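You operate a simulated robot arm through the tools that you are given. There is no shell and no other tool.

You are at the controls of a simulated two-armed robot. One attempt, no reset.

JOB
Fetch the wooden tray, seat its yellow dry tin and lock mould 31 shut.
Fine: tray to the marked spot on the opener table first; tin in the pack seat on mould 31, the white one stays in the tray; close by the handwheel, then lock by the lock strap.

The check looks at the end state, three seconds after you hand in, the way a careful person would. Anything else that was tipped, shoved, dropped, spilled or broken makes it a failure.

ROBOT AND FRAMES
Two 7-joint arms with fingered hands on one trunk, on a base that drives. Base frame: it is fixed to the floor where the robot stands at the start and does not move with it; the origin is under the middle of the robot, x ahead of it, y to its left, z up. Lengths are in mm, angles in degrees, forces in N, time in s.
The left shoulder is at the start at [70, 162, 1221], the right one opposite. With the tool pointing down near the work surface each hand reaches from about 280 to 800 mm from the robot's upright axis, wherever it stands, measured 20 degrees to its own side. Places, roughly: handwheel [500, -1100, 800]; inside of the wooden tray [500, 200, 800]; lock strap [600, -1700, 1000]; marked spot on the opener table [500, -400, 700]; pack seat on mould 31 [700, -1800, 1000]. Payload 4 kg a hand.
The TCP of each hand is the grasp point between the finger pads, 26 mm short of the fingertips. In the tool frame z runs along the fingers and y along their closing line. The gripper opens to 132 mm. The gripper's body begins 73 mm behind the TCP. The gripper is a hand of 4 fingers: y runs from the thumb to the fingers, the wrist lies at [0, 0, -224] in the tool frame, and closing takes about 1.5 s.
Orientation is that of the tool frame in the base frame, as [roll, pitch, yaw] about the fixed x, y, z axes, in that order (R = Rz(yaw) Ry(pitch) Rx(roll)). With the fingers straight down and closing along the base's y, the tool's x points along the base's -x, its y along +y and its z along -z.

CONTROLS
- The arms move only by the tool send_rows. It takes "left_steps", "right_steps" or both (then of equal length, played together; a hand with none holds still); each is a list of rows, each a list of 7 numbers: the shift along the base's x, y, z in mm, then the turn, a rotation vector about the base's x, y, z in degrees, then the finger opening in mm, from 0 to 132. In form: [[tx, ty, tz, rx, ry, rz, gripper], ...]. A call has 1 to 20 rows; each row shifts and turns the commanded pose from where the row before left it. Each row takes 0.2 s and may step no farther than 50 mm and 8.6 degrees from the row before; otherwise, or with a gripper value out of range, the whole call is refused. A pose out of reach is approached as far as the arm can. The call stops where the force on the tool passes 70 N (or 10 N more than at its start, if that is more) or the arm is blocked; 0.2 s more then pass. The fingers move at their own pace (about 45 mm/s each) and stop on an object; they squeeze with about 27 N. The grip force told is the motor's: it shows also when the fingers shut on nothing. Time passes only in rows, and 0.2 s behind the last, so rows that do not move let the fingers close. The reply holds the time, the measured pose of the TCP, the force on the tool along the base axes, the opening and the grip force, in the units named above and with some noise, with the torque about the TCP (base axes, N m) and any sound that the robot's microphone picked up.
- Cameras (640 x 400 px; columns grow to the right, rows downward): "scene" is now at [131.7, -35.8, 1434.2]; the picture's right is [-0.49, -0.87, 0.00], its down [-0.65, 0.36, -0.67] and it looks along [0.58, -0.33, -0.74] (base axes); focal length 257 px, centre (320, 200). "left" rides on the left gripper at [-73, 6, -94] in its tool frame; the picture's right is [-0.08, -1.00, 0.00], its down [0.78, -0.06, -0.62] and it looks along [0.62, -0.05, 0.79] (tool axes); focal length 230 px, centre (320, 200). "right" rides on the right gripper at [73, 6, -94] in its tool frame; the picture's right is [-0.08, 1.00, 0.00], its down [-0.78, -0.06, -0.62] and it looks along [-0.61, -0.05, 0.79] (tool axes); focal length 230 px, centre (320, 200).
- get_image(camera): a new picture of that camera. It takes no simulated time.
- slide_trunk(by): slides the trunk up (or, below 0, down) by that many mm; the arms and the scene camera ride with it, the base frame stays. It gives what a move gives, with no picture.
- steer(legs): drives the robot by 1 to 6 legs, each [ahead, left, turn to the left] in mm, mm and degrees, along the robot's own axes; the way and the turn of a leg run together, so that a leg with both is an arc; at most 1500 mm and 180 degrees a leg. The arms and the cameras ride along, it lands a little off, and it stops where it bumps. It gives what a move gives.
- preshape(shape, hand): the hand has 4 fingers and takes this shape, open, in about a second: jaw (thumb against the fingers, like two jaws); tri (thumb and two fingers); tip (a fingertip pinch); poke (one finger out to press); point (the index stretched); flat (the hand flat); cup (the hand cupped); fist (a fist). The gripper value then closes the fingers along that shape, each until it touches; the sizes above hold for jaw. It gives what a move gives, with no picture.
- aim_head(pan, tilt): turns the head with the scene camera to pan (to the left, within 86 degrees either way) and tilt (down, from -29 to 69), counted from straight ahead of the robot. It gives what a move gives.
- pixel_to_xyz(camera, pixels): for up to 12 pixels [column, row] of the newest picture of that camera ("zoom" is the newest enlarged one), the place [x, y, z] in the base frame of the surface seen there, good to about 2 mm, but the place of the scene camera against the robot may be out by one fixed shift of up to 18 mm in any direction. It takes no simulated time.
- zoom(camera, box): a new picture of the part [left, top, right, bottom] of that camera's present view, enlarged. It takes no simulated time.
- job_done(): hands the job in; it is judged then, once.

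Leave the grippers open and the arms clear of the work at the hand-in unless told otherwise.

The tools are called after "Request:" by a JSON object that holds its "name" and its "arguments". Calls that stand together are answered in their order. send_rows: Moves the arms, as the interface text tells. Its arguments: {"type":"object","properties":{"left_steps":{"type":"array","items":{"type":"array","items":{"type":"number"}}},"right_steps":{"type":"array","items":{"type":"array","items":{"type":"number"}}}},"required":[]} The other tools are called the same way: slide_trunk (by) slides the trunk up or down; preshape (shape, hand) gives the hand a shape; steer (legs) drives the base; aim_head (pan, tilt) turns the head that bears the scene camera; get_image (camera) takes a picture; pixel_to_xyz (camera, pixels) gives the place of the surface under pixels of a picture; zoom (camera, box) takes an enlarged picture of a part of a camera's view; job_done () hands the job in.

At the start:

```text
time: 0.0
left_ee_pos: [559.0, -7.1, 1177.5]
left_ee_rot: [179.9, 0.0, -179.9]
left_ft_force: [-0.4, -0.5, 0.7]
left_torque: [-0.01, 0.01, 0.03]
left_gripper_width: 131.8
left_gripper_force: 0.0
left_shape: jaw
right_ee_pos: [329.7, -450.7, 1176.1]
right_ee_rot: [-180.0, 0.0, -179.9]
right_ft_force: [0.2, 0.3, 0.6]
right_torque: [-0.05, 0.0, -0.02]
right_gripper_width: 132.0
right_gripper_force: 0.0
right_shape: jaw
trunk travel left (down, up): [-700.0, 240.0]
robot x, y, heading: [2.1, 0.2, -0.2]
head pan, tilt: [-29.3, 48.1]
```

scene: 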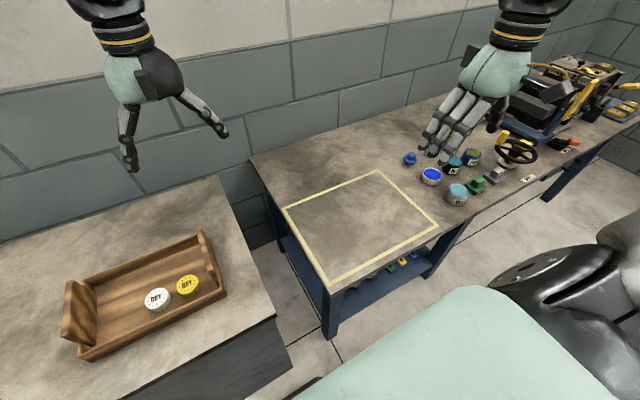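
right: 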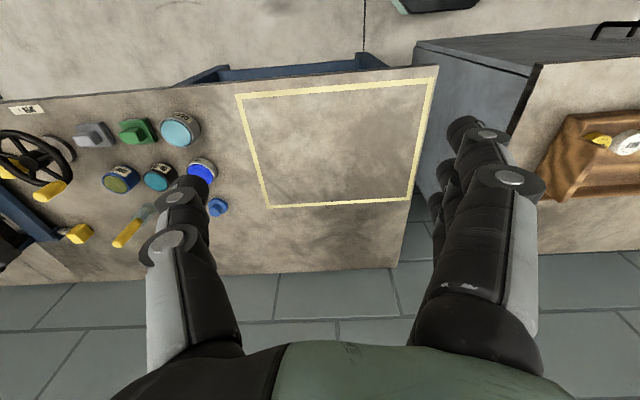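
left: 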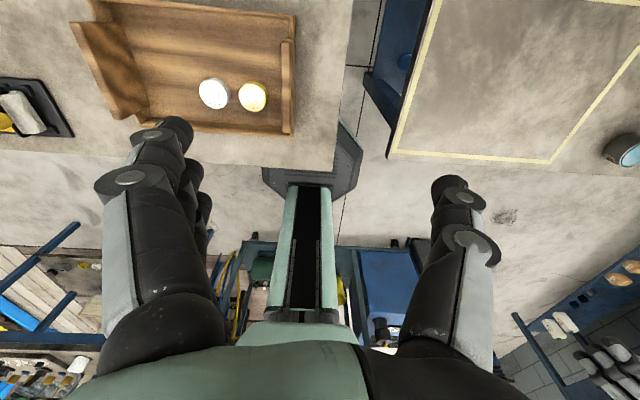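

I see the wooden tray at lower left with a white and a yellow tin, the marked rectangle on the opener table in the middle, and the moulds and handwheel far right. I'll take a closer look at the tray and at the right-hand end of the table.

Request:
{"name": "zoom", "arguments": {"camera": "scene", "box": [40, 210, 260, 370]}}

Request:
{"name": "zoom", "arguments": {"camera": "scene", "box": [400, 40, 640, 220]}}

Request:
{"name": "pixel_to_xyz", "arguments": {"camera": "scene", "pixels": [[285, 209], [378, 171], [437, 229], [331, 284], [80, 358], [225, 297], [203, 234], [67, 285], [157, 299], [187, 285], [130, 300], [250, 340]]}}

```text
2.50 times, centred on (150, 290) of scene
```

zoom: 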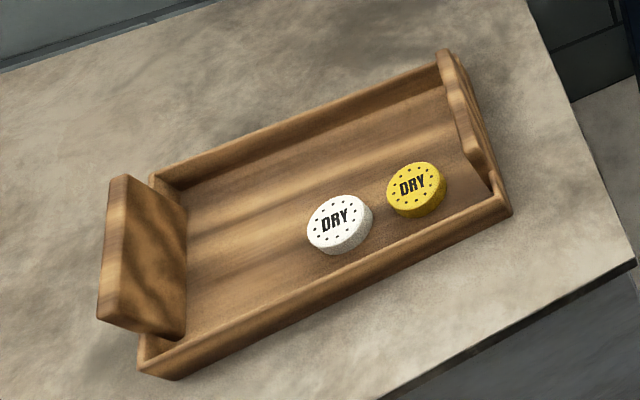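

```text
2.22 times, centred on (520, 130) of scene
```

zoom: 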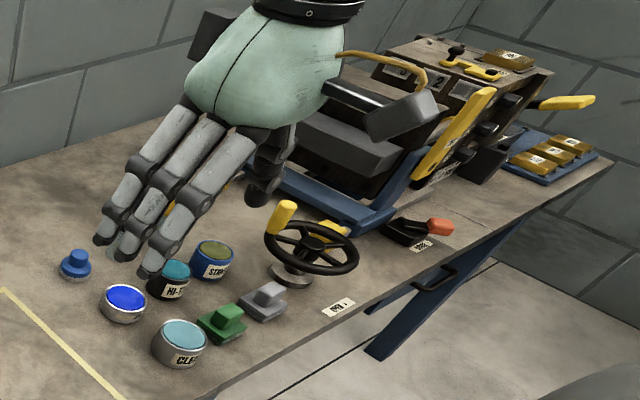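

```text
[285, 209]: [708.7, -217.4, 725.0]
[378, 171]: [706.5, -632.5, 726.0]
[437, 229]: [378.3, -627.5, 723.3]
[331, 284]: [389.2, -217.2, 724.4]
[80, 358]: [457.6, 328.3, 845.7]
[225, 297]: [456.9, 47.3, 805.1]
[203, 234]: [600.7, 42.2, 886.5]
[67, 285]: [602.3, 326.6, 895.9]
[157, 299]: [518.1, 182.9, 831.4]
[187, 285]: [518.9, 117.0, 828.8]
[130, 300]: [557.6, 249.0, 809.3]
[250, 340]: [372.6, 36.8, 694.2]
```

The marked rectangle spans about x 380–708, y −217…−630, z 725. The tray runs y 40–330. I'll turn the head to look at the floor, the front area and the far station before moving.

Request:
{"name": "aim_head", "arguments": {"pan": -70, "tilt": 30}}

Request:
{"name": "get_image", "arguments": {"camera": "scene"}}

Request:
{"name": "zoom", "arguments": {"camera": "scene", "box": [180, 60, 420, 210]}}

Request:
{"name": "aim_head", "arguments": {"pan": 40, "tilt": 45}}

Request:
{"name": "get_image", "arguments": {"camera": "scene"}}

```text
time: 1.1
left_ee_pos: [558.2, -4.9, 1176.7]
left_ee_rot: [-179.9, 0.0, 179.9]
left_ft_force: [0.3, -0.5, -0.4]
left_torque: [-0.02, 0.01, -0.01]
left_gripper_width: 131.7
left_gripper_force: 0.2
left_shape: jaw
right_ee_pos: [329.4, -449.7, 1177.8]
right_ee_rot: [180.0, 0.0, 179.9]
right_ft_force: [-0.5, 0.5, 0.7]
right_torque: [-0.02, 0.0, 0.02]
right_gripper_width: 131.9
right_gripper_force: 0.1
right_shape: jaw
trunk travel left (down, up): [-700.0, 240.0]
robot x, y, heading: [0.0, -0.8, 0.2]
head pan, tilt: [-70.0, 30.0]
```

```text
taken
```

scene: 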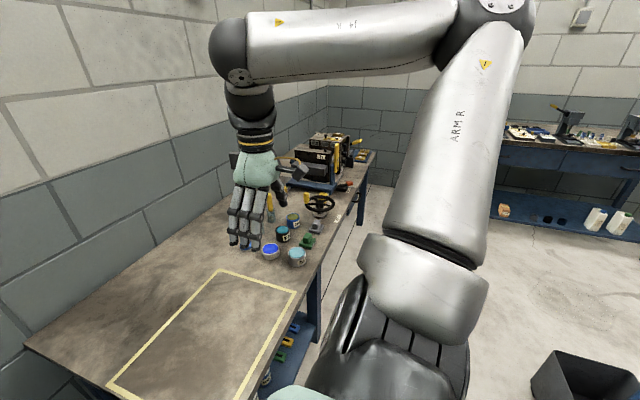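

```text
2.67 times, centred on (300, 135) of scene
```

zoom: 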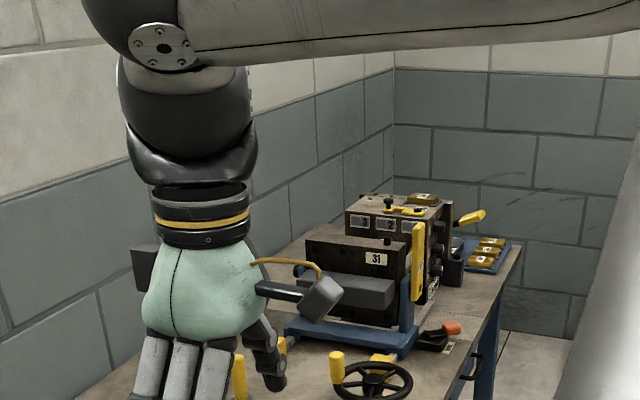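

```text
time: 3.0
left_ee_pos: [558.6, -5.7, 1176.8]
left_ee_rot: [-179.9, 0.0, 180.0]
left_ft_force: [0.5, 0.1, -0.8]
left_torque: [0.01, -0.01, -0.03]
left_gripper_width: 131.7
left_gripper_force: 0.0
left_shape: jaw
right_ee_pos: [329.8, -451.8, 1178.2]
right_ee_rot: [180.0, 0.0, 179.9]
right_ft_force: [0.5, -0.3, 0.4]
right_torque: [0.01, 0.02, 0.0]
right_gripper_width: 132.1
right_gripper_force: 0.0
right_shape: jaw
trunk travel left (down, up): [-700.0, 240.0]
robot x, y, heading: [-0.6, -0.1, 0.0]
head pan, tilt: [40.0, 45.0]
```

```text
taken
```

scene: 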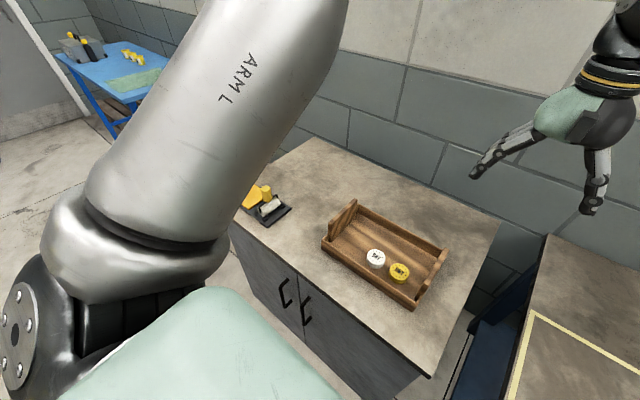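

The tray is now seen from another side, around (385,255). I'll zoom on it and read its corner positions.

Request:
{"name": "zoom", "arguments": {"camera": "scene", "box": [304, 190, 464, 310]}}

Request:
{"name": "pixel_to_xyz", "arguments": {"camera": "scene", "pixels": [[323, 240], [355, 203], [414, 308], [446, 252], [440, 275], [376, 258], [400, 272], [345, 220], [390, 235], [360, 245], [430, 375], [340, 160]]}}

Request:
{"name": "get_image", "arguments": {"camera": "left"}}

```text
3.33 times, centred on (384, 250) of scene
```

zoom: 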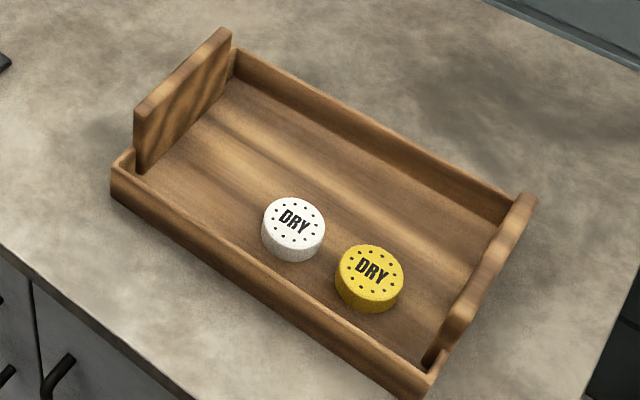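

```text
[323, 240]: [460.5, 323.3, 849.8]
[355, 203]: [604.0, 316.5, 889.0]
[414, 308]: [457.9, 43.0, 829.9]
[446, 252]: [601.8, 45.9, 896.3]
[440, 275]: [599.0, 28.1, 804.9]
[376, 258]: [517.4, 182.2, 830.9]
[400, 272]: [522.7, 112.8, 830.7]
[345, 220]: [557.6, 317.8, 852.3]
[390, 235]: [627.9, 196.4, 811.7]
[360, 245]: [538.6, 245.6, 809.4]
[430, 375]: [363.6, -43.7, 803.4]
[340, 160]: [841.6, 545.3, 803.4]
```

```text
taken
```

left: 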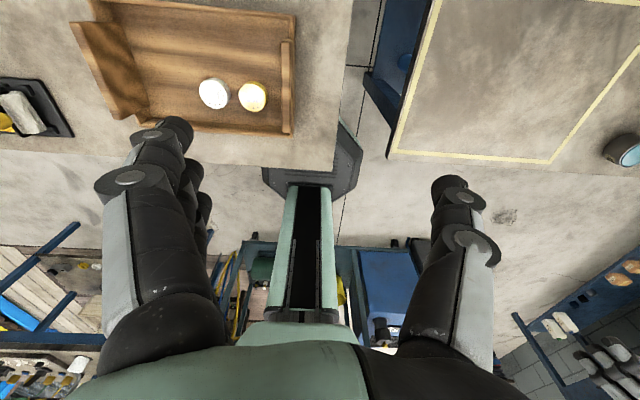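

I'll read tray points with the left-hand camera (no fixed shift there) to calibrate the scene camera: tins at (213,94) and (252,96), panel tops etc.

Request:
{"name": "zoom", "arguments": {"camera": "left", "box": [60, 0, 320, 150]}}

Request:
{"name": "pixel_to_xyz", "arguments": {"camera": "left", "pixels": [[213, 94], [252, 96], [284, 60], [284, 100], [294, 15], [294, 130], [80, 40], [95, 80], [114, 100], [430, 20], [393, 152], [550, 160]]}}

```text
2.46 times, centred on (190, 75) of left
```

zoom: 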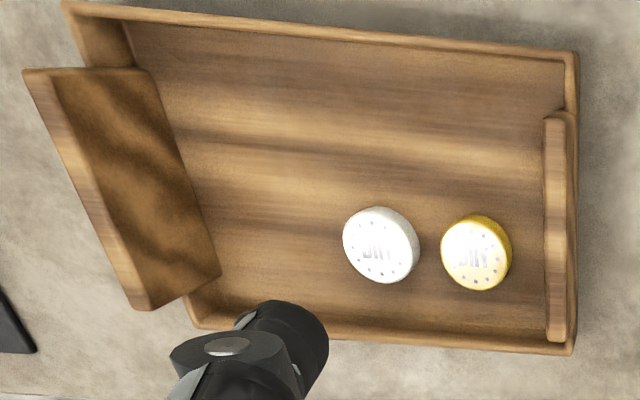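

```text
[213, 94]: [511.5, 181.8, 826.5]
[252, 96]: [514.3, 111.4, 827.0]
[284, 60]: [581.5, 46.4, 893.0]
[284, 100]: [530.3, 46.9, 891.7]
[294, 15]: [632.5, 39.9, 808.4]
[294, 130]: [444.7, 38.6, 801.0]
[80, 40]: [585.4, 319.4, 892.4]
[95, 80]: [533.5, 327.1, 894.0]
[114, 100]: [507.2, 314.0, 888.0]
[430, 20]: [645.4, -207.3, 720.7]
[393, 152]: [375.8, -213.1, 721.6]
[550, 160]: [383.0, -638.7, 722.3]
```

Scene camera is off only by about [+6, +1.5, +4.5]. Both tray end panels have tops at z≈893, at y≈46 and y≈320, centred at x≈540. I'll drive 183 mm left so the tray is centred in front of me.

Request:
{"name": "steer", "arguments": {"legs": [[0, 183, 0]]}}

Request:
{"name": "aim_head", "arguments": {"pan": 0, "tilt": 52}}

Request:
{"name": "get_image", "arguments": {"camera": "scene"}}

Request:
{"name": "get_image", "arguments": {"camera": "left"}}

Request:
{"name": "get_image", "arguments": {"camera": "right"}}

```text
time: 4.5
left_ee_pos: [558.9, 174.0, 1176.7]
left_ee_rot: [179.9, 0.0, 180.0]
left_ft_force: [0.1, -1.4, 0.6]
left_torque: [0.0, -0.02, 0.01]
left_gripper_width: 131.8
left_gripper_force: 0.1
left_shape: jaw
right_ee_pos: [329.0, -270.4, 1174.9]
right_ee_rot: [179.9, 0.0, 180.0]
right_ft_force: [0.9, -0.1, 0.3]
right_torque: [0.05, 0.03, -0.01]
right_gripper_width: 131.6
right_gripper_force: 0.1
right_shape: jaw
trunk travel left (down, up): [-700.0, 240.0]
robot x, y, heading: [1.4, 183.1, -0.0]
head pan, tilt: [40.0, 45.0]
```

```text
time: 5.5
left_ee_pos: [557.9, 175.1, 1176.6]
left_ee_rot: [180.0, -0.1, 180.0]
left_ft_force: [0.0, -0.4, -0.2]
left_torque: [-0.01, -0.05, -0.02]
left_gripper_width: 131.6
left_gripper_force: 0.1
left_shape: jaw
right_ee_pos: [329.8, -268.4, 1175.6]
right_ee_rot: [179.8, 0.0, 179.9]
right_ft_force: [0.3, 0.0, 0.1]
right_torque: [0.0, -0.01, -0.04]
right_gripper_width: 132.0
right_gripper_force: 0.0
right_shape: jaw
trunk travel left (down, up): [-700.0, 240.0]
robot x, y, heading: [0.5, 182.4, -0.2]
head pan, tilt: [0.0, 52.0]
```

```text
taken
```

scene: 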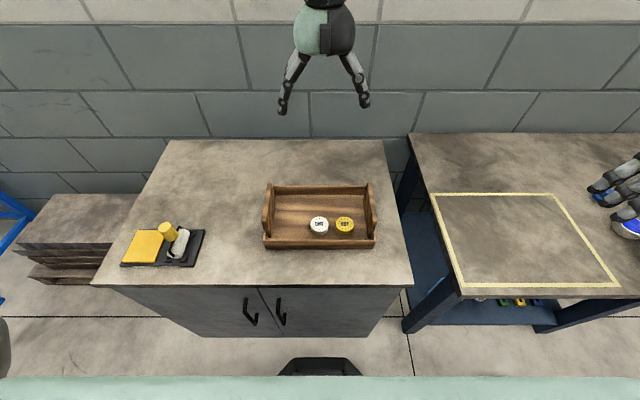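

```text
taken
```

left: 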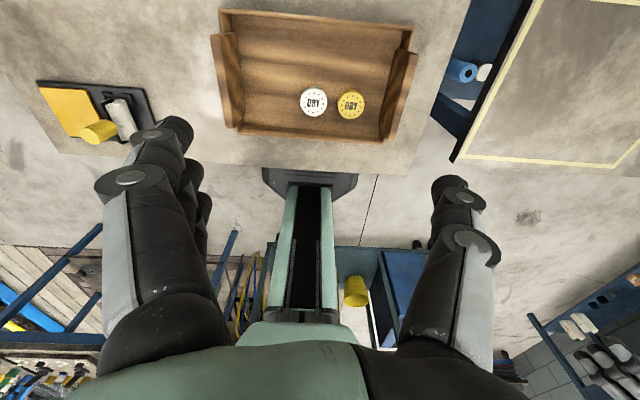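

```text
taken
```

right: 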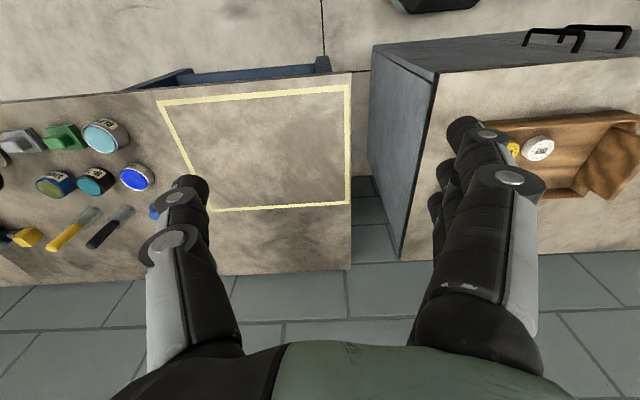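

The left camera now shows the tray squarely. I'll read the panel tops at (213,38)–(237,128) on the left and (416,55)–(390,140) on the right.

Request:
{"name": "zoom", "arguments": {"camera": "left", "box": [190, 0, 430, 150]}}

Request:
{"name": "pixel_to_xyz", "arguments": {"camera": "left", "pixels": [[213, 40], [218, 60], [223, 90], [229, 120], [416, 60], [410, 80], [402, 110], [394, 138], [313, 102], [351, 105], [230, 12], [405, 25]]}}

```text
2.67 times, centred on (310, 75) of left
```

zoom: 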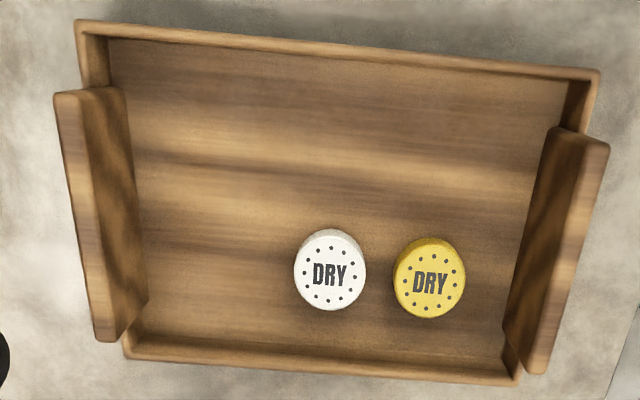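

```text
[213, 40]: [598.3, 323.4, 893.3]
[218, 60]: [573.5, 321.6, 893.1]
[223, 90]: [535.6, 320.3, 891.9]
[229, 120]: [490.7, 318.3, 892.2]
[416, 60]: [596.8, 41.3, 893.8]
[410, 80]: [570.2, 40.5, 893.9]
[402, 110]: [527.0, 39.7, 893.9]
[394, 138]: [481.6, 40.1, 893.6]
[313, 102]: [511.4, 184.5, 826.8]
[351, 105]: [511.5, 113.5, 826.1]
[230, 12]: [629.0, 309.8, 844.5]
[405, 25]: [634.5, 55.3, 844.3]
```

I'll move both hands over the panels (left at x 542,y 320; right at x 540,y 41), still high, then down to z≈940 with opening 80.

Request:
{"name": "send_rows", "arguments": {"left_steps": [[-2, 18, 0, 0, 0, 0, 80], [-2, 18, 0, 0, 0, 0, 80], [-2, 18, 0, 0, 0, 0, 80], [-2, 18, 0, 0, 0, 0, 80], [-2, 18, 0, 0, 0, 0, 80], [-2, 18, 0, 0, 0, 0, 80], [-2, 18, 0, 0, 0, 0, 80], [-2, 19, 0, 0, 0, 0, 80], [0, 0, -39, 0, 0, 0, 80], [0, 0, -39, 0, 0, 0, 80], [0, 0, -39, 0, 0, 0, 80], [0, 0, -39, 0, 0, 0, 80], [0, 0, -40, 0, 0, 0, 80], [0, 0, -40, 0, 0, 0, 80], [0, 0, 0, 0, 0, 0, 80]], "right_steps": [[26.3, 38.6, 0, 0, 0, 0, 80], [26.3, 38.6, 0, 0, 0, 0, 80], [26.3, 38.6, 0, 0, 0, 0, 80], [26.3, 38.6, 0, 0, 0, 0, 80], [26.3, 38.6, 0, 0, 0, 0, 80], [26.3, 38.6, 0, 0, 0, 0, 80], [26.3, 38.6, 0, 0, 0, 0, 80], [26.3, 38.6, 0, 0, 0, 0, 80], [0, 0, -39, 0, 0, 0, 80], [0, 0, -39, 0, 0, 0, 80], [0, 0, -39, 0, 0, 0, 80], [0, 0, -39, 0, 0, 0, 80], [0, 0, -40, 0, 0, 0, 80], [0, 0, -40, 0, 0, 0, 80], [0, 0, 0, 0, 0, 0, 80]]}}

Request:
{"name": "get_image", "arguments": {"camera": "scene"}}

Request:
{"name": "get_image", "arguments": {"camera": "left"}}

Request:
{"name": "get_image", "arguments": {"camera": "right"}}

```text
time: 8.7
left_ee_pos: [542.4, 319.4, 940.5]
left_ee_rot: [-179.9, 0.0, -180.0]
left_ft_force: [-0.2, 0.6, 0.6]
left_torque: [-0.02, -0.01, -0.01]
left_gripper_width: 80.5
left_gripper_force: 0.0
left_shape: jaw
right_ee_pos: [491.3, -9.8, 918.8]
right_ee_rot: [179.8, 0.3, 179.8]
right_ft_force: [1.6, -0.7, 19.0]
right_torque: [0.93, -0.2, -0.07]
right_gripper_width: 79.6
right_gripper_force: 0.0
right_shape: jaw
right hand out of reach, approached as far as the arm can: row 7, 8
trunk travel left (down, up): [-700.0, 240.0]
robot x, y, heading: [-1.0, 182.8, -0.0]
head pan, tilt: [0.0, 52.0]
```

```text
taken
```

scene: 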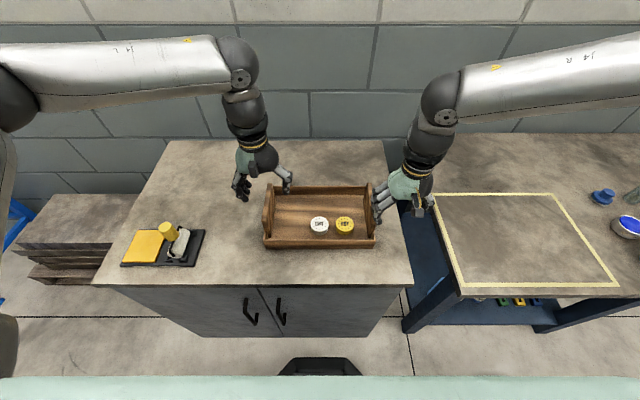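

```text
taken
```

left: 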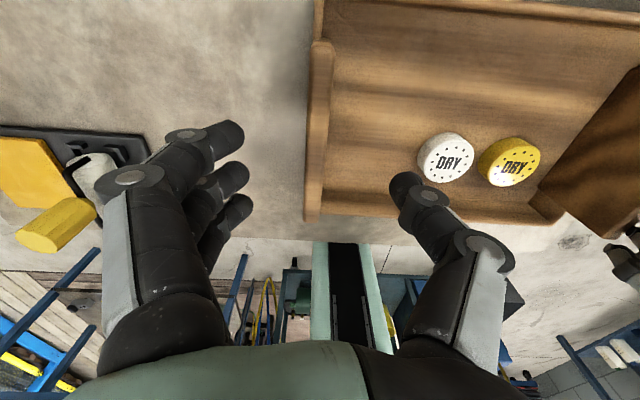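

```text
taken
```

right: 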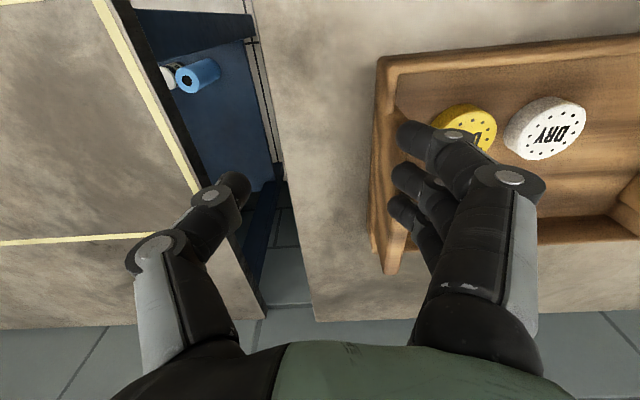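

The right hand fell short (rows 7–8 out of reach) and its fingers rest on the right panel's top with 19 N. I'll raise the right hand straight up first.

Request:
{"name": "send_rows", "arguments": {"right_steps": [[0, 0, 20, 0, 0, 0, 80], [0, 0, 30, 0, 0, 0, 80], [0, 0, 30, 0, 0, 0, 80], [0, 0, 0, 0, 0, 0, 80]]}}

Request:
{"name": "get_image", "arguments": {"camera": "right"}}

Request:
{"name": "get_image", "arguments": {"camera": "left"}}

```text
time: 9.7
left_ee_pos: [543.7, 319.1, 941.4]
left_ee_rot: [180.0, -0.1, 180.0]
left_ft_force: [-0.2, 0.0, 0.0]
left_torque: [0.02, -0.01, 0.02]
left_gripper_width: 80.8
left_gripper_force: 0.1
left_shape: jaw
right_ee_pos: [491.0, -10.9, 993.3]
right_ee_rot: [179.9, 0.0, 180.0]
right_ft_force: [-0.1, -0.2, 0.2]
right_torque: [0.01, 0.0, 0.02]
right_gripper_width: 80.4
right_gripper_force: 0.1
right_shape: jaw
trunk travel left (down, up): [-700.0, 240.0]
robot x, y, heading: [-1.7, 182.9, 0.0]
head pan, tilt: [0.0, 52.0]
```

```text
taken
```

right: 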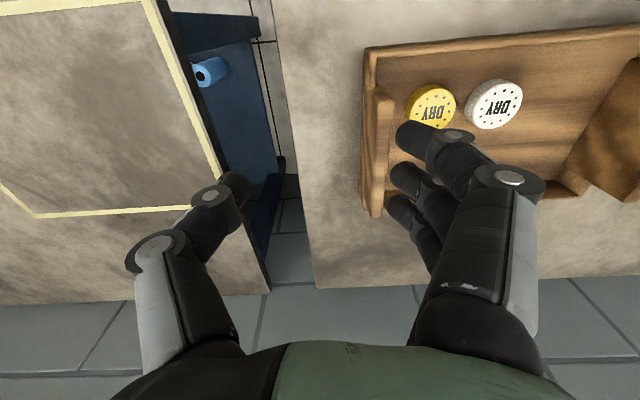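

```text
taken
```

left: 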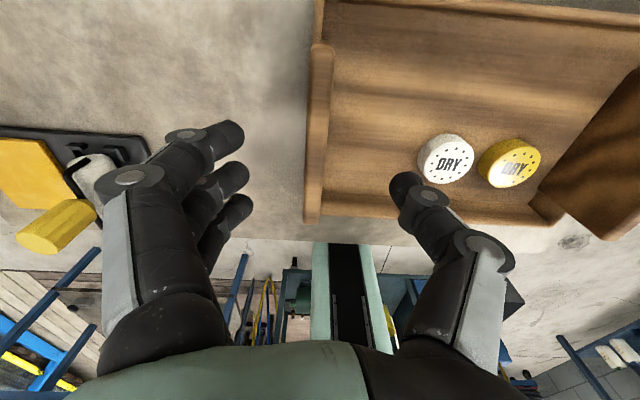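

The right hand is free now. I'll step it sideways to x≈540,y≈41 at this height.

Request:
{"name": "send_rows", "arguments": {"right_steps": [[16, 17, 0, 0, 0, 0, 80], [16, 17, 0, 0, 0, 0, 80], [17, 17, 0, 0, 0, 0, 80], [0, 0, 0, 0, 0, 0, 80]]}}

Request:
{"name": "pixel_to_xyz", "arguments": {"camera": "left", "pixels": [[446, 158], [510, 160], [320, 60], [314, 130], [312, 200]]}}

Request:
{"name": "get_image", "arguments": {"camera": "right"}}

```text
time: 10.7
left_ee_pos: [544.1, 318.9, 939.6]
left_ee_rot: [180.0, -0.2, 179.9]
left_ft_force: [-0.1, 0.2, -0.4]
left_torque: [0.0, 0.01, 0.03]
left_gripper_width: 80.6
left_gripper_force: 0.1
left_shape: jaw
right_ee_pos: [523.5, 12.0, 998.8]
right_ee_rot: [179.8, 0.0, 180.0]
right_ft_force: [-0.5, -1.2, 1.3]
right_torque: [-0.01, 0.02, -0.01]
right_gripper_width: 80.2
right_gripper_force: 0.1
right_shape: jaw
right hand out of reach, approached as far as the arm can: row 2, 3
trunk travel left (down, up): [-700.0, 240.0]
robot x, y, heading: [2.7, 184.7, 0.1]
head pan, tilt: [0.0, 52.0]
```

```text
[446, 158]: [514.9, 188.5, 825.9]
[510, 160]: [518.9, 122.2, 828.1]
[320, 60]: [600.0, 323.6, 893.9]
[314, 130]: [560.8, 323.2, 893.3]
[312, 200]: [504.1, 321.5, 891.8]
```

```text
taken
```

right: 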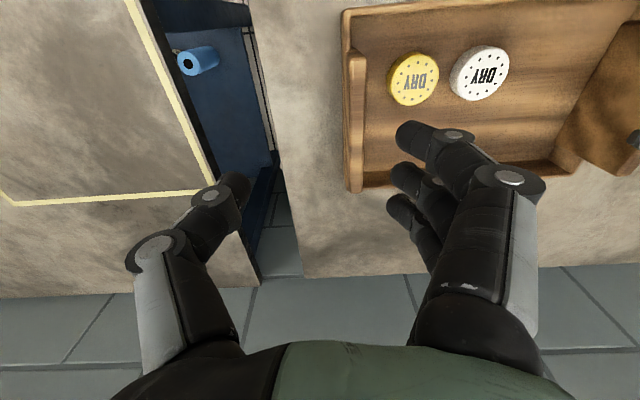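

The right hand can't reach further inward in this stance. The tray has crept only ~4 mm. I'll raise the left hand, then drive 60 mm further left so the right panel lies more to the right side of the robot.

Request:
{"name": "send_rows", "arguments": {"left_steps": [[0, 0, 30, 0, 0, 0, 80], [0, 0, 30, 0, 0, 0, 80]]}}

Request:
{"name": "steer", "arguments": {"legs": [[0, 60, 0]]}}

Request:
{"name": "send_rows", "arguments": {"left_steps": [[0, -19, 0, 0, 0, 0, 80], [0, -19, 0, 0, 0, 0, 80], [0, -19, 0, 0, 0, 0, 80], [0, 0, 0, 0, 0, 0, 80]], "right_steps": [[6, -10, 0, 0, 0, 0, 80], [6, -10, 0, 0, 0, 0, 80], [6, -10, 0, 0, 0, 0, 80], [0, 0, 0, 0, 0, 0, 80]]}}

```text
time: 11.3
left_ee_pos: [539.9, 319.5, 1001.7]
left_ee_rot: [179.9, -0.1, 179.9]
left_ft_force: [0.4, 0.0, -0.8]
left_torque: [-0.01, 0.01, 0.01]
left_gripper_width: 80.5
left_gripper_force: 0.1
left_shape: jaw
right_ee_pos: [521.2, 11.0, 1000.8]
right_ee_rot: [179.8, 0.1, -180.0]
right_ft_force: [-0.4, -0.3, 0.6]
right_torque: [-0.01, -0.01, -0.01]
right_gripper_width: 80.2
right_gripper_force: 0.0
right_shape: jaw
trunk travel left (down, up): [-700.0, 240.0]
robot x, y, heading: [3.8, 180.6, -0.0]
head pan, tilt: [0.0, 52.0]
```

```text
time: 12.3
left_ee_pos: [540.2, 375.3, 1001.5]
left_ee_rot: [179.9, 0.1, 179.7]
left_ft_force: [0.2, 0.3, -0.3]
left_torque: [0.03, -0.01, -0.03]
left_gripper_width: 80.5
left_gripper_force: 0.0
left_shape: jaw
right_ee_pos: [522.7, 65.1, 998.8]
right_ee_rot: [179.7, 0.1, 179.7]
right_ft_force: [1.0, 0.2, -0.6]
right_torque: [0.01, -0.04, 0.02]
right_gripper_width: 80.0
right_gripper_force: 0.1
right_shape: jaw
trunk travel left (down, up): [-700.0, 240.0]
robot x, y, heading: [1.8, 237.5, -0.1]
head pan, tilt: [0.0, 52.0]
```

```text
time: 13.3
left_ee_pos: [540.3, 319.2, 1003.2]
left_ee_rot: [179.9, 0.0, 179.8]
left_ft_force: [0.5, 0.2, -0.1]
left_torque: [0.04, -0.03, -0.04]
left_gripper_width: 80.5
left_gripper_force: 0.0
left_shape: jaw
right_ee_pos: [540.6, 36.1, 997.9]
right_ee_rot: [179.8, 0.1, 179.8]
right_ft_force: [0.3, 0.8, -0.7]
right_torque: [0.02, 0.02, 0.01]
right_gripper_width: 80.3
right_gripper_force: 0.1
right_shape: jaw
trunk travel left (down, up): [-700.0, 240.0]
robot x, y, heading: [0.4, 242.3, -0.1]
head pan, tilt: [0.0, 52.0]
```

Both hands are now above the panels. I'll look with all cameras to read panel positions precisely.

Request:
{"name": "get_image", "arguments": {"camera": "scene"}}

Request:
{"name": "get_image", "arguments": {"camera": "right"}}

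Request:
{"name": "get_image", "arguments": {"camera": "left"}}

```text
taken
```

scene: 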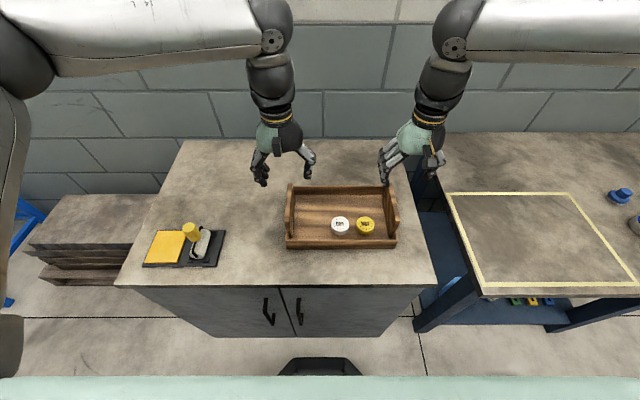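

```text
taken
```

right: 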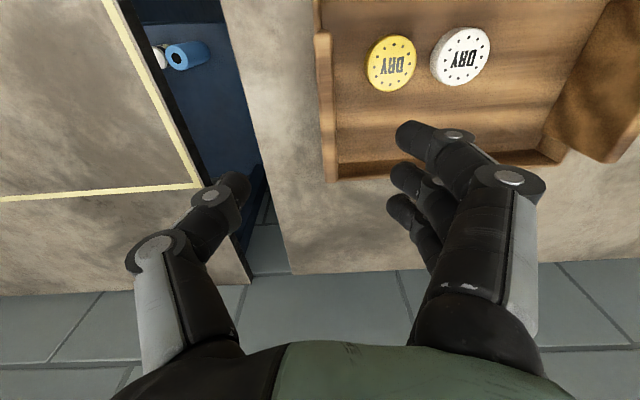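

```text
taken
```

left: 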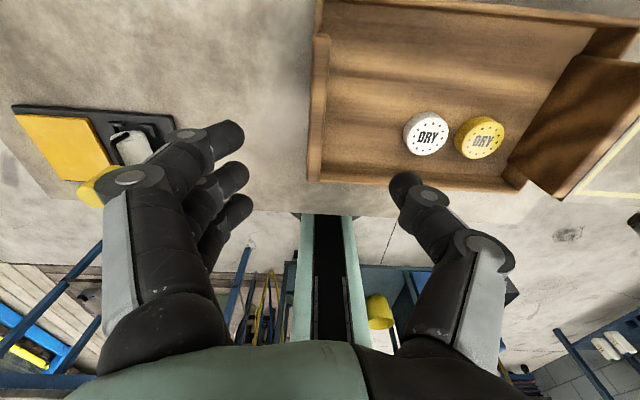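

I'll read the panel top points: right camera (322,45),(326,110),(330,170); left camera (320,50),(317,110),(314,165).

Request:
{"name": "pixel_to_xyz", "arguments": {"camera": "right", "pixels": [[323, 45], [325, 75], [327, 110], [330, 170], [319, 110], [334, 110], [391, 62], [462, 55]]}}

Request:
{"name": "pixel_to_xyz", "arguments": {"camera": "left", "pixels": [[321, 45], [318, 90], [317, 120], [314, 165], [311, 120], [324, 120], [427, 133], [480, 137]]}}

Request:
{"name": "zoom", "arguments": {"camera": "right", "box": [280, 0, 440, 200]}}

```text
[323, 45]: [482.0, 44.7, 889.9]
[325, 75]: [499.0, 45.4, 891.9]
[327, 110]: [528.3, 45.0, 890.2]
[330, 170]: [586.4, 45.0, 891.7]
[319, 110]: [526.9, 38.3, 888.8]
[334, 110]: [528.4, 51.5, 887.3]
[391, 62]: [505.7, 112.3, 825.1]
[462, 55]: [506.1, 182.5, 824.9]
```

```text
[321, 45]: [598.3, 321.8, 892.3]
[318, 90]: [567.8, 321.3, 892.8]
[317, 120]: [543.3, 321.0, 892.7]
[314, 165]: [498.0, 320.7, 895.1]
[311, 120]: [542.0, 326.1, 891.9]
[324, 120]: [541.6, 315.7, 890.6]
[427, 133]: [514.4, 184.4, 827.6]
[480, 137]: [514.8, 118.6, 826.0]
```

```text
2.00 times, centred on (360, 100) of right
```

zoom: 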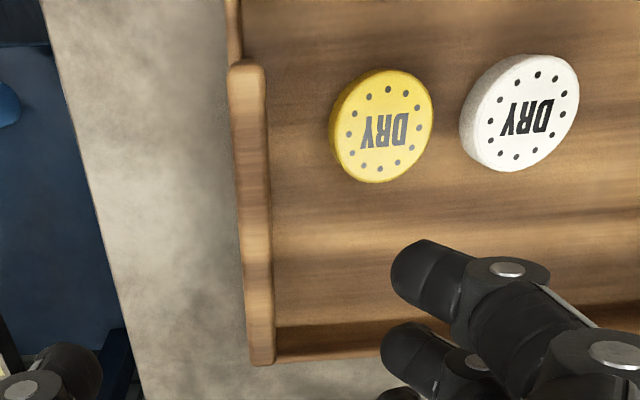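

Right panel midline is y≈45 (hand at 36), left panel y≈321 (hand at 319). I'll lower both to TCP z≈868 with those corrections, staying open at 80.

Request:
{"name": "send_rows", "arguments": {"left_steps": [[0, 1, -34, 0, 0, 0, 80], [0, 1, -34, 0, 0, 0, 80], [0, 0, -34, 0, 0, 0, 80], [0, 0, -33, 0, 0, 0, 80], [0, 0, 0, 0, 0, 0, 80]], "right_steps": [[0, 4, -32, 0, 0, 0, 80], [0, 4, -32, 0, 0, 0, 80], [0, 0, -33, 0, 0, 0, 80], [0, 0, -33, 0, 0, 0, 80], [0, 0, 0, 0, 0, 0, 80]]}}

Request:
{"name": "get_image", "arguments": {"camera": "right"}}

Request:
{"name": "get_image", "arguments": {"camera": "left"}}

```text
time: 14.5
left_ee_pos: [540.9, 320.1, 865.7]
left_ee_rot: [-180.0, 0.0, 179.9]
left_ft_force: [-0.5, -0.4, -0.4]
left_torque: [0.02, 0.02, 0.0]
left_gripper_width: 80.5
left_gripper_force: 0.0
left_shape: jaw
right_ee_pos: [522.1, 23.1, 885.8]
right_ee_rot: [179.7, 0.1, 179.9]
right_ft_force: [-0.2, 0.1, 0.4]
right_torque: [0.0, -0.02, -0.02]
right_gripper_width: 80.4
right_gripper_force: 0.1
right_shape: jaw
right hand out of reach, approached as far as the arm can: row 2, 3, 4
trunk travel left (down, up): [-700.0, 240.0]
robot x, y, heading: [5.4, 238.2, -0.4]
head pan, tilt: [0.0, 52.0]
```

```text
taken
```

right: 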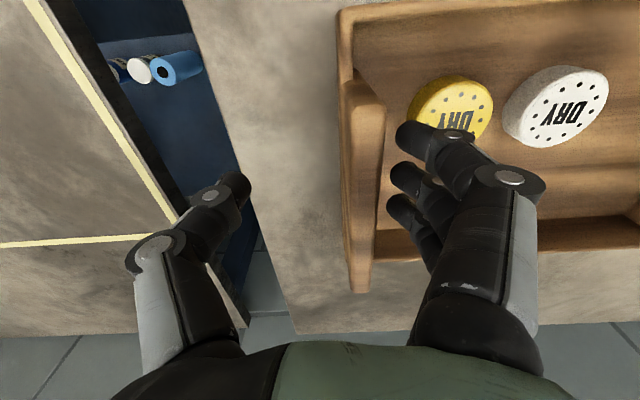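

```text
taken
```

left: 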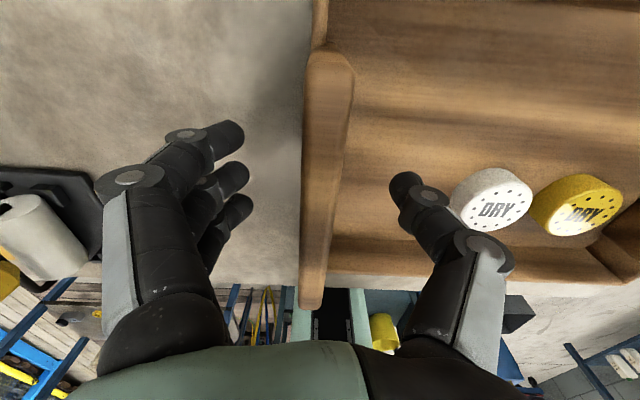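

The right arm again ran into a limit (now at [522, 23, 886]). Nothing was touched. I'll raise the right hand and look at the arm's posture with the scene camera.

Request:
{"name": "send_rows", "arguments": {"right_steps": [[0, -5, 30, 0, 0, 0, 80], [0, -5, 40, 0, 0, 0, 80], [0, -5, 40, 0, 0, 0, 80], [0, 0, 0, 0, 0, 0, 80]]}}

Request:
{"name": "aim_head", "arguments": {"pan": -40, "tilt": 25}}

Request:
{"name": "get_image", "arguments": {"camera": "scene"}}

Request:
{"name": "aim_head", "arguments": {"pan": 40, "tilt": 25}}

Request:
{"name": "get_image", "arguments": {"camera": "scene"}}

```text
time: 15.5
left_ee_pos: [540.8, 320.1, 864.7]
left_ee_rot: [-180.0, -0.1, 179.8]
left_ft_force: [1.3, -0.2, -0.2]
left_torque: [0.02, 0.0, 0.0]
left_gripper_width: 80.6
left_gripper_force: 0.0
left_shape: jaw
right_ee_pos: [520.5, 7.4, 995.0]
right_ee_rot: [179.8, 0.0, 179.8]
right_ft_force: [0.3, -0.5, -0.1]
right_torque: [0.0, 0.01, 0.01]
right_gripper_width: 80.6
right_gripper_force: 0.1
right_shape: jaw
trunk travel left (down, up): [-700.0, 240.0]
robot x, y, heading: [-0.2, 240.9, -0.2]
head pan, tilt: [0.0, 52.0]
```

```text
time: 16.6
left_ee_pos: [541.0, 320.3, 866.2]
left_ee_rot: [-180.0, 0.0, 179.7]
left_ft_force: [-0.3, -0.7, 0.9]
left_torque: [-0.02, -0.01, 0.01]
left_gripper_width: 80.6
left_gripper_force: 0.1
left_shape: jaw
right_ee_pos: [521.1, 8.4, 994.9]
right_ee_rot: [179.9, 0.0, 179.8]
right_ft_force: [-1.0, 0.6, 0.0]
right_torque: [0.0, 0.02, 0.0]
right_gripper_width: 80.3
right_gripper_force: 0.1
right_shape: jaw
trunk travel left (down, up): [-700.0, 240.0]
robot x, y, heading: [1.0, 238.8, -0.4]
head pan, tilt: [-40.0, 25.0]
```

```text
taken
```

scene: 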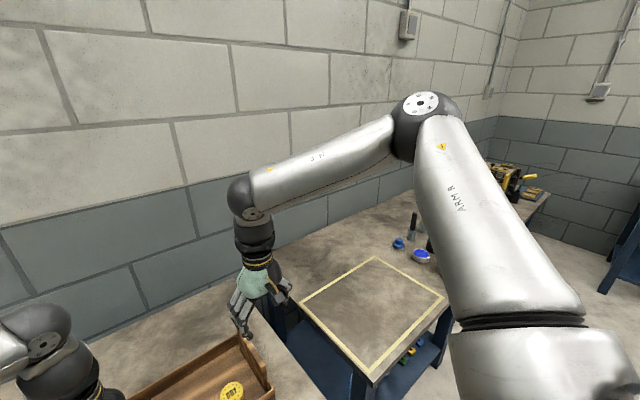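

```text
time: 18.1
left_ee_pos: [540.4, 320.4, 865.7]
left_ee_rot: [-179.9, 0.0, 179.8]
left_ft_force: [0.2, -0.3, -0.7]
left_torque: [-0.04, 0.0, 0.02]
left_gripper_width: 80.2
left_gripper_force: 0.0
left_shape: jaw
right_ee_pos: [520.3, 9.0, 996.2]
right_ee_rot: [179.9, 0.2, 179.7]
right_ft_force: [-0.6, -0.4, 0.1]
right_torque: [-0.01, 0.0, -0.02]
right_gripper_width: 80.3
right_gripper_force: 0.1
right_shape: jaw
trunk travel left (down, up): [-700.0, 240.0]
robot x, y, heading: [0.1, 239.7, -0.3]
head pan, tilt: [40.0, 25.0]
```

```text
taken
```

scene: 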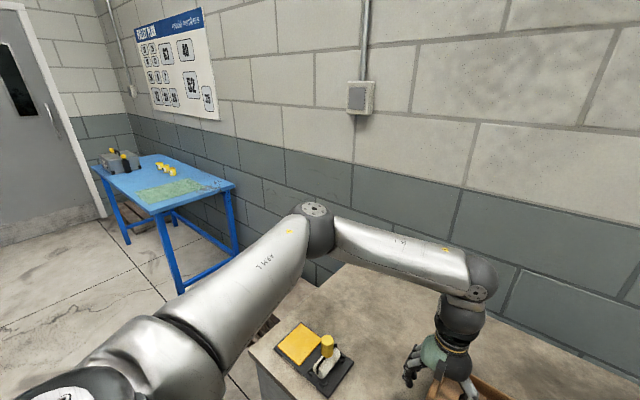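

The right elbow sits much higher (about z 1400) than the left one. I'll reach the right hand out ahead and to the right over free space, to bring that elbow down, then come back to above the panel.

Request:
{"name": "send_rows", "arguments": {"right_steps": [[34, -26, -5, 0, 0, 0, 80], [34, -26, -5, 0, 0, 0, 80], [34, -26, -10, 0, 0, 0, 80], [34, -26, -10, 0, 0, 0, 80], [34, -26, -10, 0, 0, 0, 80], [0, 0, -10, 0, 0, 0, 80]]}}

Request:
{"name": "send_rows", "arguments": {"right_steps": [[-30, 30, 0, 0, 0, 0, 80], [-30, 30, 0, 0, 0, 0, 80], [-30, 30, 0, 0, 0, 0, 80], [-30, 30, 0, 0, 0, 0, 80], [-30, 40, 0, 0, 0, 0, 80], [0, 0, 0, 0, 0, 0, 80]]}}

Request:
{"name": "aim_head", "arguments": {"pan": -40, "tilt": 25}}

Request:
{"name": "get_image", "arguments": {"camera": "scene"}}

```text
time: 19.5
left_ee_pos: [540.6, 320.7, 865.1]
left_ee_rot: [179.9, -0.1, 179.8]
left_ft_force: [0.2, -0.3, 0.3]
left_torque: [0.0, -0.02, 0.0]
left_gripper_width: 80.5
left_gripper_force: 0.1
left_shape: jaw
right_ee_pos: [640.4, -134.1, 951.2]
right_ee_rot: [179.8, 0.2, 179.9]
right_ft_force: [0.4, -0.5, -0.5]
right_torque: [0.01, 0.01, -0.01]
right_gripper_width: 80.2
right_gripper_force: 0.1
right_shape: jaw
right hand out of reach, approached as far as the arm can: row 4, 5
trunk travel left (down, up): [-700.0, 240.0]
robot x, y, heading: [1.0, 241.1, -0.1]
head pan, tilt: [40.0, 25.0]
```

```text
time: 20.9
left_ee_pos: [540.3, 319.3, 866.0]
left_ee_rot: [180.0, 0.0, 179.7]
left_ft_force: [-0.3, -1.3, -0.4]
left_torque: [-0.01, 0.02, 0.02]
left_gripper_width: 80.3
left_gripper_force: 0.1
left_shape: jaw
right_ee_pos: [487.8, 27.5, 947.2]
right_ee_rot: [179.9, 0.0, 179.7]
right_ft_force: [0.0, 0.0, 0.1]
right_torque: [0.02, 0.02, -0.01]
right_gripper_width: 80.4
right_gripper_force: 0.0
right_shape: jaw
trunk travel left (down, up): [-700.0, 240.0]
robot x, y, heading: [0.9, 242.7, -0.2]
head pan, tilt: [40.0, 25.0]
```

```text
time: 22.4
left_ee_pos: [539.8, 321.0, 865.1]
left_ee_rot: [180.0, 0.0, 179.7]
left_ft_force: [-0.7, 0.1, 0.1]
left_torque: [0.03, -0.01, -0.02]
left_gripper_width: 80.3
left_gripper_force: 0.0
left_shape: jaw
right_ee_pos: [488.7, 28.6, 947.9]
right_ee_rot: [179.9, 0.1, 179.8]
right_ft_force: [0.6, -0.9, 1.0]
right_torque: [-0.02, -0.02, -0.01]
right_gripper_width: 80.2
right_gripper_force: 0.0
right_shape: jaw
trunk travel left (down, up): [-700.0, 240.0]
robot x, y, heading: [-0.8, 245.0, -0.0]
head pan, tilt: [-40.0, 25.0]
```

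```text
taken
```

scene: 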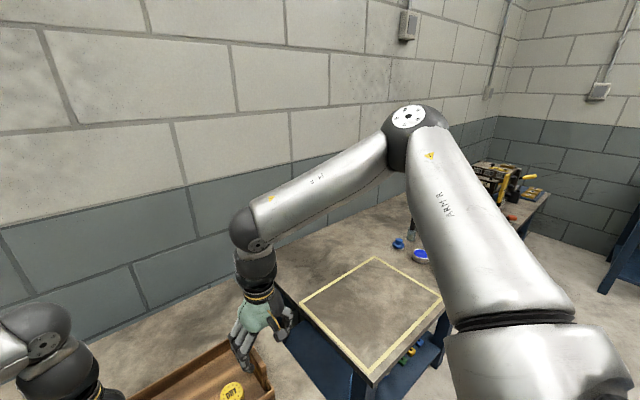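

I'll measure the right arm's joints here: elbow (410,120), wrist (243,230), shoulder end (520,350).

Request:
{"name": "pixel_to_xyz", "arguments": {"camera": "scene", "pixels": [[410, 120], [243, 230], [520, 350], [355, 165], [465, 210], [250, 285]]}}

Request:
{"name": "aim_head", "arguments": {"pan": 40, "tilt": 25}}

Request:
{"name": "get_image", "arguments": {"camera": "scene"}}

Request:
{"name": "pixel_to_xyz", "arguments": {"camera": "scene", "pixels": [[315, 212], [483, 280], [180, 345], [400, 260], [240, 275], [450, 330]]}}

```text
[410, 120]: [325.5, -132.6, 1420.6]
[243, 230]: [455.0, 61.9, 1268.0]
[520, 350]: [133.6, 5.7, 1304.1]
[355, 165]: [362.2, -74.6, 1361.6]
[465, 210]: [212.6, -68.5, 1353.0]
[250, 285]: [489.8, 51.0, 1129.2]
```

```text
time: 24.0
left_ee_pos: [540.5, 319.4, 865.7]
left_ee_rot: [180.0, 0.0, 179.7]
left_ft_force: [-1.2, 0.1, -0.2]
left_torque: [0.04, 0.01, 0.02]
left_gripper_width: 80.5
left_gripper_force: 0.0
left_shape: jaw
right_ee_pos: [489.1, 27.5, 949.6]
right_ee_rot: [179.8, 0.1, 179.8]
right_ft_force: [-0.3, 0.1, -0.2]
right_torque: [-0.02, -0.04, 0.0]
right_gripper_width: 80.5
right_gripper_force: 0.0
right_shape: jaw
trunk travel left (down, up): [-700.0, 240.0]
robot x, y, heading: [3.5, 240.2, -0.3]
head pan, tilt: [40.0, 25.0]
```

```text
taken
```

scene: 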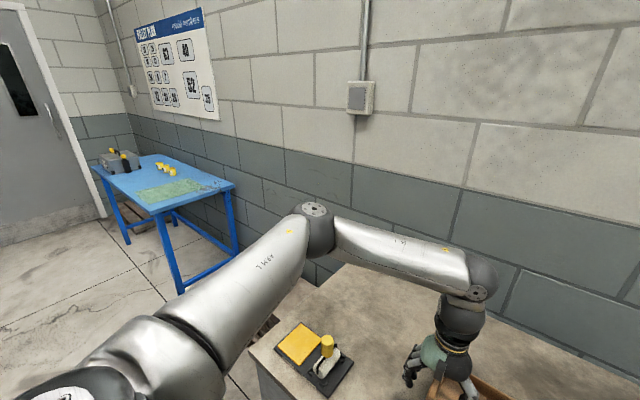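

```text
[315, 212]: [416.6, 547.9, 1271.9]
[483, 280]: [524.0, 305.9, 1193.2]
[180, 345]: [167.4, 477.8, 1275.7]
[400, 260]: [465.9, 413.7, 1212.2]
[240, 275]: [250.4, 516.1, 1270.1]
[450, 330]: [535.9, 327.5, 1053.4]
```

The two hands aren't mirrored: the right hand at yaw 180 is half a turn away from the mirror of the left. That probably puts its wrist roll near a limit. I'll lift the right hand clear, then test turning it about the vertical.

Request:
{"name": "send_rows", "arguments": {"right_steps": [[0, -20, 40, 0, 0, 0, 80], [0, -30, 30, 0, 0, 0, 80], [0, -30, 20, 0, 0, 0, 80], [0, 0, 0, 0, 0, 8.5, 80], [0, 0, 0, 0, 0, 8.5, 80], [0, 0, 0, 0, 0, 8.5, 80], [0, 0, 0, 0, 0, 8.5, 80], [0, 0, 0, 0, 0, 0, 80]]}}

```text
time: 25.8
left_ee_pos: [541.6, 320.1, 865.4]
left_ee_rot: [180.0, 0.0, 179.8]
left_ft_force: [-0.9, -0.2, -0.2]
left_torque: [0.0, 0.02, 0.0]
left_gripper_width: 80.3
left_gripper_force: 0.1
left_shape: jaw
right_ee_pos: [489.9, -53.9, 1042.8]
right_ee_rot: [179.8, 0.1, -146.1]
right_ft_force: [0.4, -0.4, -0.2]
right_torque: [0.01, -0.01, 0.03]
right_gripper_width: 80.1
right_gripper_force: 0.0
right_shape: jaw
trunk travel left (down, up): [-700.0, 240.0]
robot x, y, heading: [0.6, 242.8, -0.2]
head pan, tilt: [40.0, 25.0]
```

Turning by +34° went without trouble. I'll go on turning +146° to yaw 0.

Request:
{"name": "send_rows", "arguments": {"right_steps": [[0, 0, 0, 0, 0, 8.5, 80], [0, 0, 0, 0, 0, 8.5, 80], [0, 0, 0, 0, 0, 8.5, 80], [0, 0, 0, 0, 0, 8.5, 80], [0, 0, 0, 0, 0, 8.5, 80], [0, 0, 0, 0, 0, 8.5, 80], [0, 0, 0, 0, 0, 8.5, 80], [0, 0, 0, 0, 0, 8.5, 80], [0, 0, 0, 0, 0, 8.5, 80], [0, 0, 0, 0, 0, 8.5, 80], [0, 0, 0, 0, 0, 8.5, 80], [0, 0, 0, 0, 0, 8.5, 80], [0, 0, 0, 0, 0, 8.5, 80], [0, 0, 0, 0, 0, 8.5, 80], [0, 0, 0, 0, 0, 8.5, 80], [0, 0, 0, 0, 0, 8.5, 80], [0, 0, 0, 0, 0, 8.5, 80], [0, 0, 0, 0, 0, 1.5, 80], [0, 0, 0, 0, 0, 0, 80]]}}

Request:
{"name": "aim_head", "arguments": {"pan": -40, "tilt": 25}}

Request:
{"name": "get_image", "arguments": {"camera": "scene"}}

```text
time: 29.8
left_ee_pos: [539.6, 320.7, 866.0]
left_ee_rot: [180.0, 0.0, 179.8]
left_ft_force: [-0.8, 0.7, -0.1]
left_torque: [-0.02, -0.03, -0.05]
left_gripper_width: 80.5
left_gripper_force: 0.1
left_shape: jaw
right_ee_pos: [490.2, -52.1, 1043.3]
right_ee_rot: [179.9, 0.1, -0.2]
right_ft_force: [-0.5, -0.2, -0.1]
right_torque: [-0.05, -0.04, 0.01]
right_gripper_width: 80.1
right_gripper_force: 0.1
right_shape: jaw
trunk travel left (down, up): [-700.0, 240.0]
robot x, y, heading: [0.3, 242.1, 0.0]
head pan, tilt: [40.0, 25.0]
```

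```text
time: 31.3
left_ee_pos: [541.1, 320.7, 865.5]
left_ee_rot: [179.9, 0.1, 179.7]
left_ft_force: [1.4, 0.1, -0.2]
left_torque: [0.0, 0.04, -0.02]
left_gripper_width: 80.3
left_gripper_force: 0.0
left_shape: jaw
right_ee_pos: [491.2, -53.2, 1042.2]
right_ee_rot: [179.9, 0.2, -0.1]
right_ft_force: [0.0, 0.6, -0.2]
right_torque: [-0.04, 0.01, 0.0]
right_gripper_width: 80.3
right_gripper_force: 0.0
right_shape: jaw
trunk travel left (down, up): [-700.0, 240.0]
robot x, y, heading: [-2.8, 241.7, 0.1]
head pan, tilt: [-40.0, 25.0]
```

```text
taken
```

scene: 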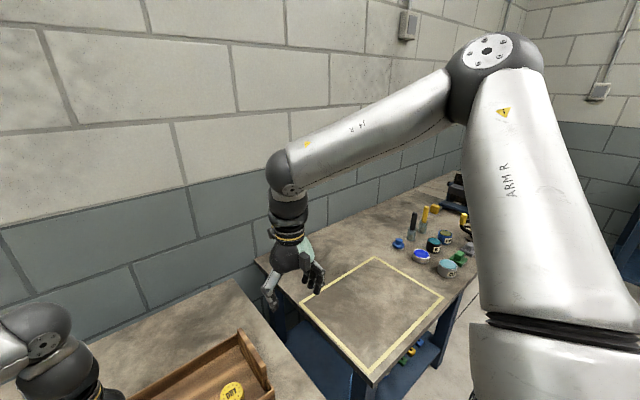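

The hand turned a full 180° freely. Now I'll try moving it over the right panel: to [540, 45, 985].

Request:
{"name": "send_rows", "arguments": {"right_steps": [[10, 20, -10, 0, 0, 0, 80], [10, 20, -12, 0, 0, 0, 80], [10, 20, -12, 0, 0, 0, 80], [10, 19, -12, 0, 0, 0, 80], [9, 19, -12, 0, 0, 0, 80], [0, 0, 0, 0, 0, 0, 80]]}}

Request:
{"name": "get_image", "arguments": {"camera": "right"}}

```text
time: 32.7
left_ee_pos: [539.6, 320.3, 866.7]
left_ee_rot: [-180.0, 0.0, 179.7]
left_ft_force: [0.7, -0.1, 0.8]
left_torque: [0.02, 0.02, -0.01]
left_gripper_width: 80.4
left_gripper_force: 0.0
left_shape: jaw
right_ee_pos: [538.6, 46.7, 983.3]
right_ee_rot: [179.9, 0.1, -0.3]
right_ft_force: [-0.5, -0.9, 0.4]
right_torque: [0.0, -0.02, 0.03]
right_gripper_width: 80.1
right_gripper_force: 0.0
right_shape: jaw
trunk travel left (down, up): [-700.0, 240.0]
robot x, y, heading: [0.7, 240.4, -0.4]
head pan, tilt: [-40.0, 25.0]
```

```text
taken
```

right: 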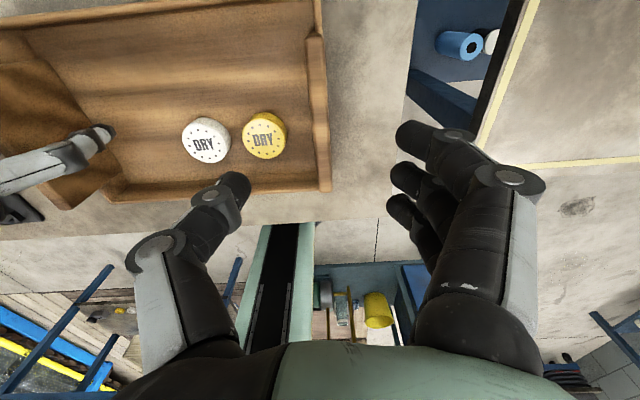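

Now it is properly above the panel. I'll read the panel top points at (318,60),(321,110),(324,160) from this view.

Request:
{"name": "pixel_to_xyz", "arguments": {"camera": "right", "pixels": [[317, 50], [319, 80], [321, 120], [324, 165], [314, 120], [327, 120], [265, 135], [206, 139]]}}

Request:
{"name": "zoom", "arguments": {"camera": "right", "box": [240, 0, 400, 200]}}

```text
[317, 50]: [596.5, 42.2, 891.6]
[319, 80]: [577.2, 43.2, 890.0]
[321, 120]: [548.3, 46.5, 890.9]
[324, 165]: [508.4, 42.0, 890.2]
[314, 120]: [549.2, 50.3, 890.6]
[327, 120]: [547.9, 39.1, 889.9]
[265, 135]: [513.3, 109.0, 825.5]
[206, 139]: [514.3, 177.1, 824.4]
```

```text
2.00 times, centred on (320, 100) of right
```

zoom: 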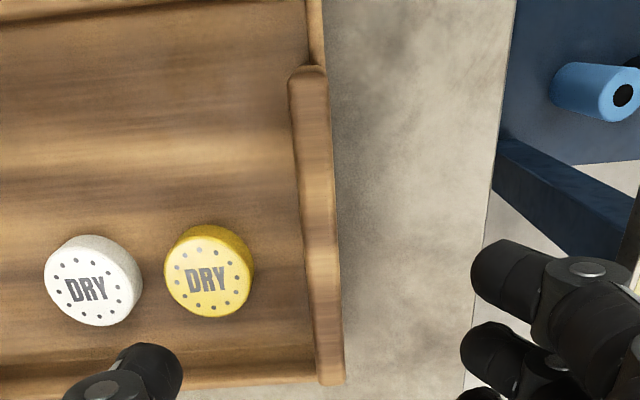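

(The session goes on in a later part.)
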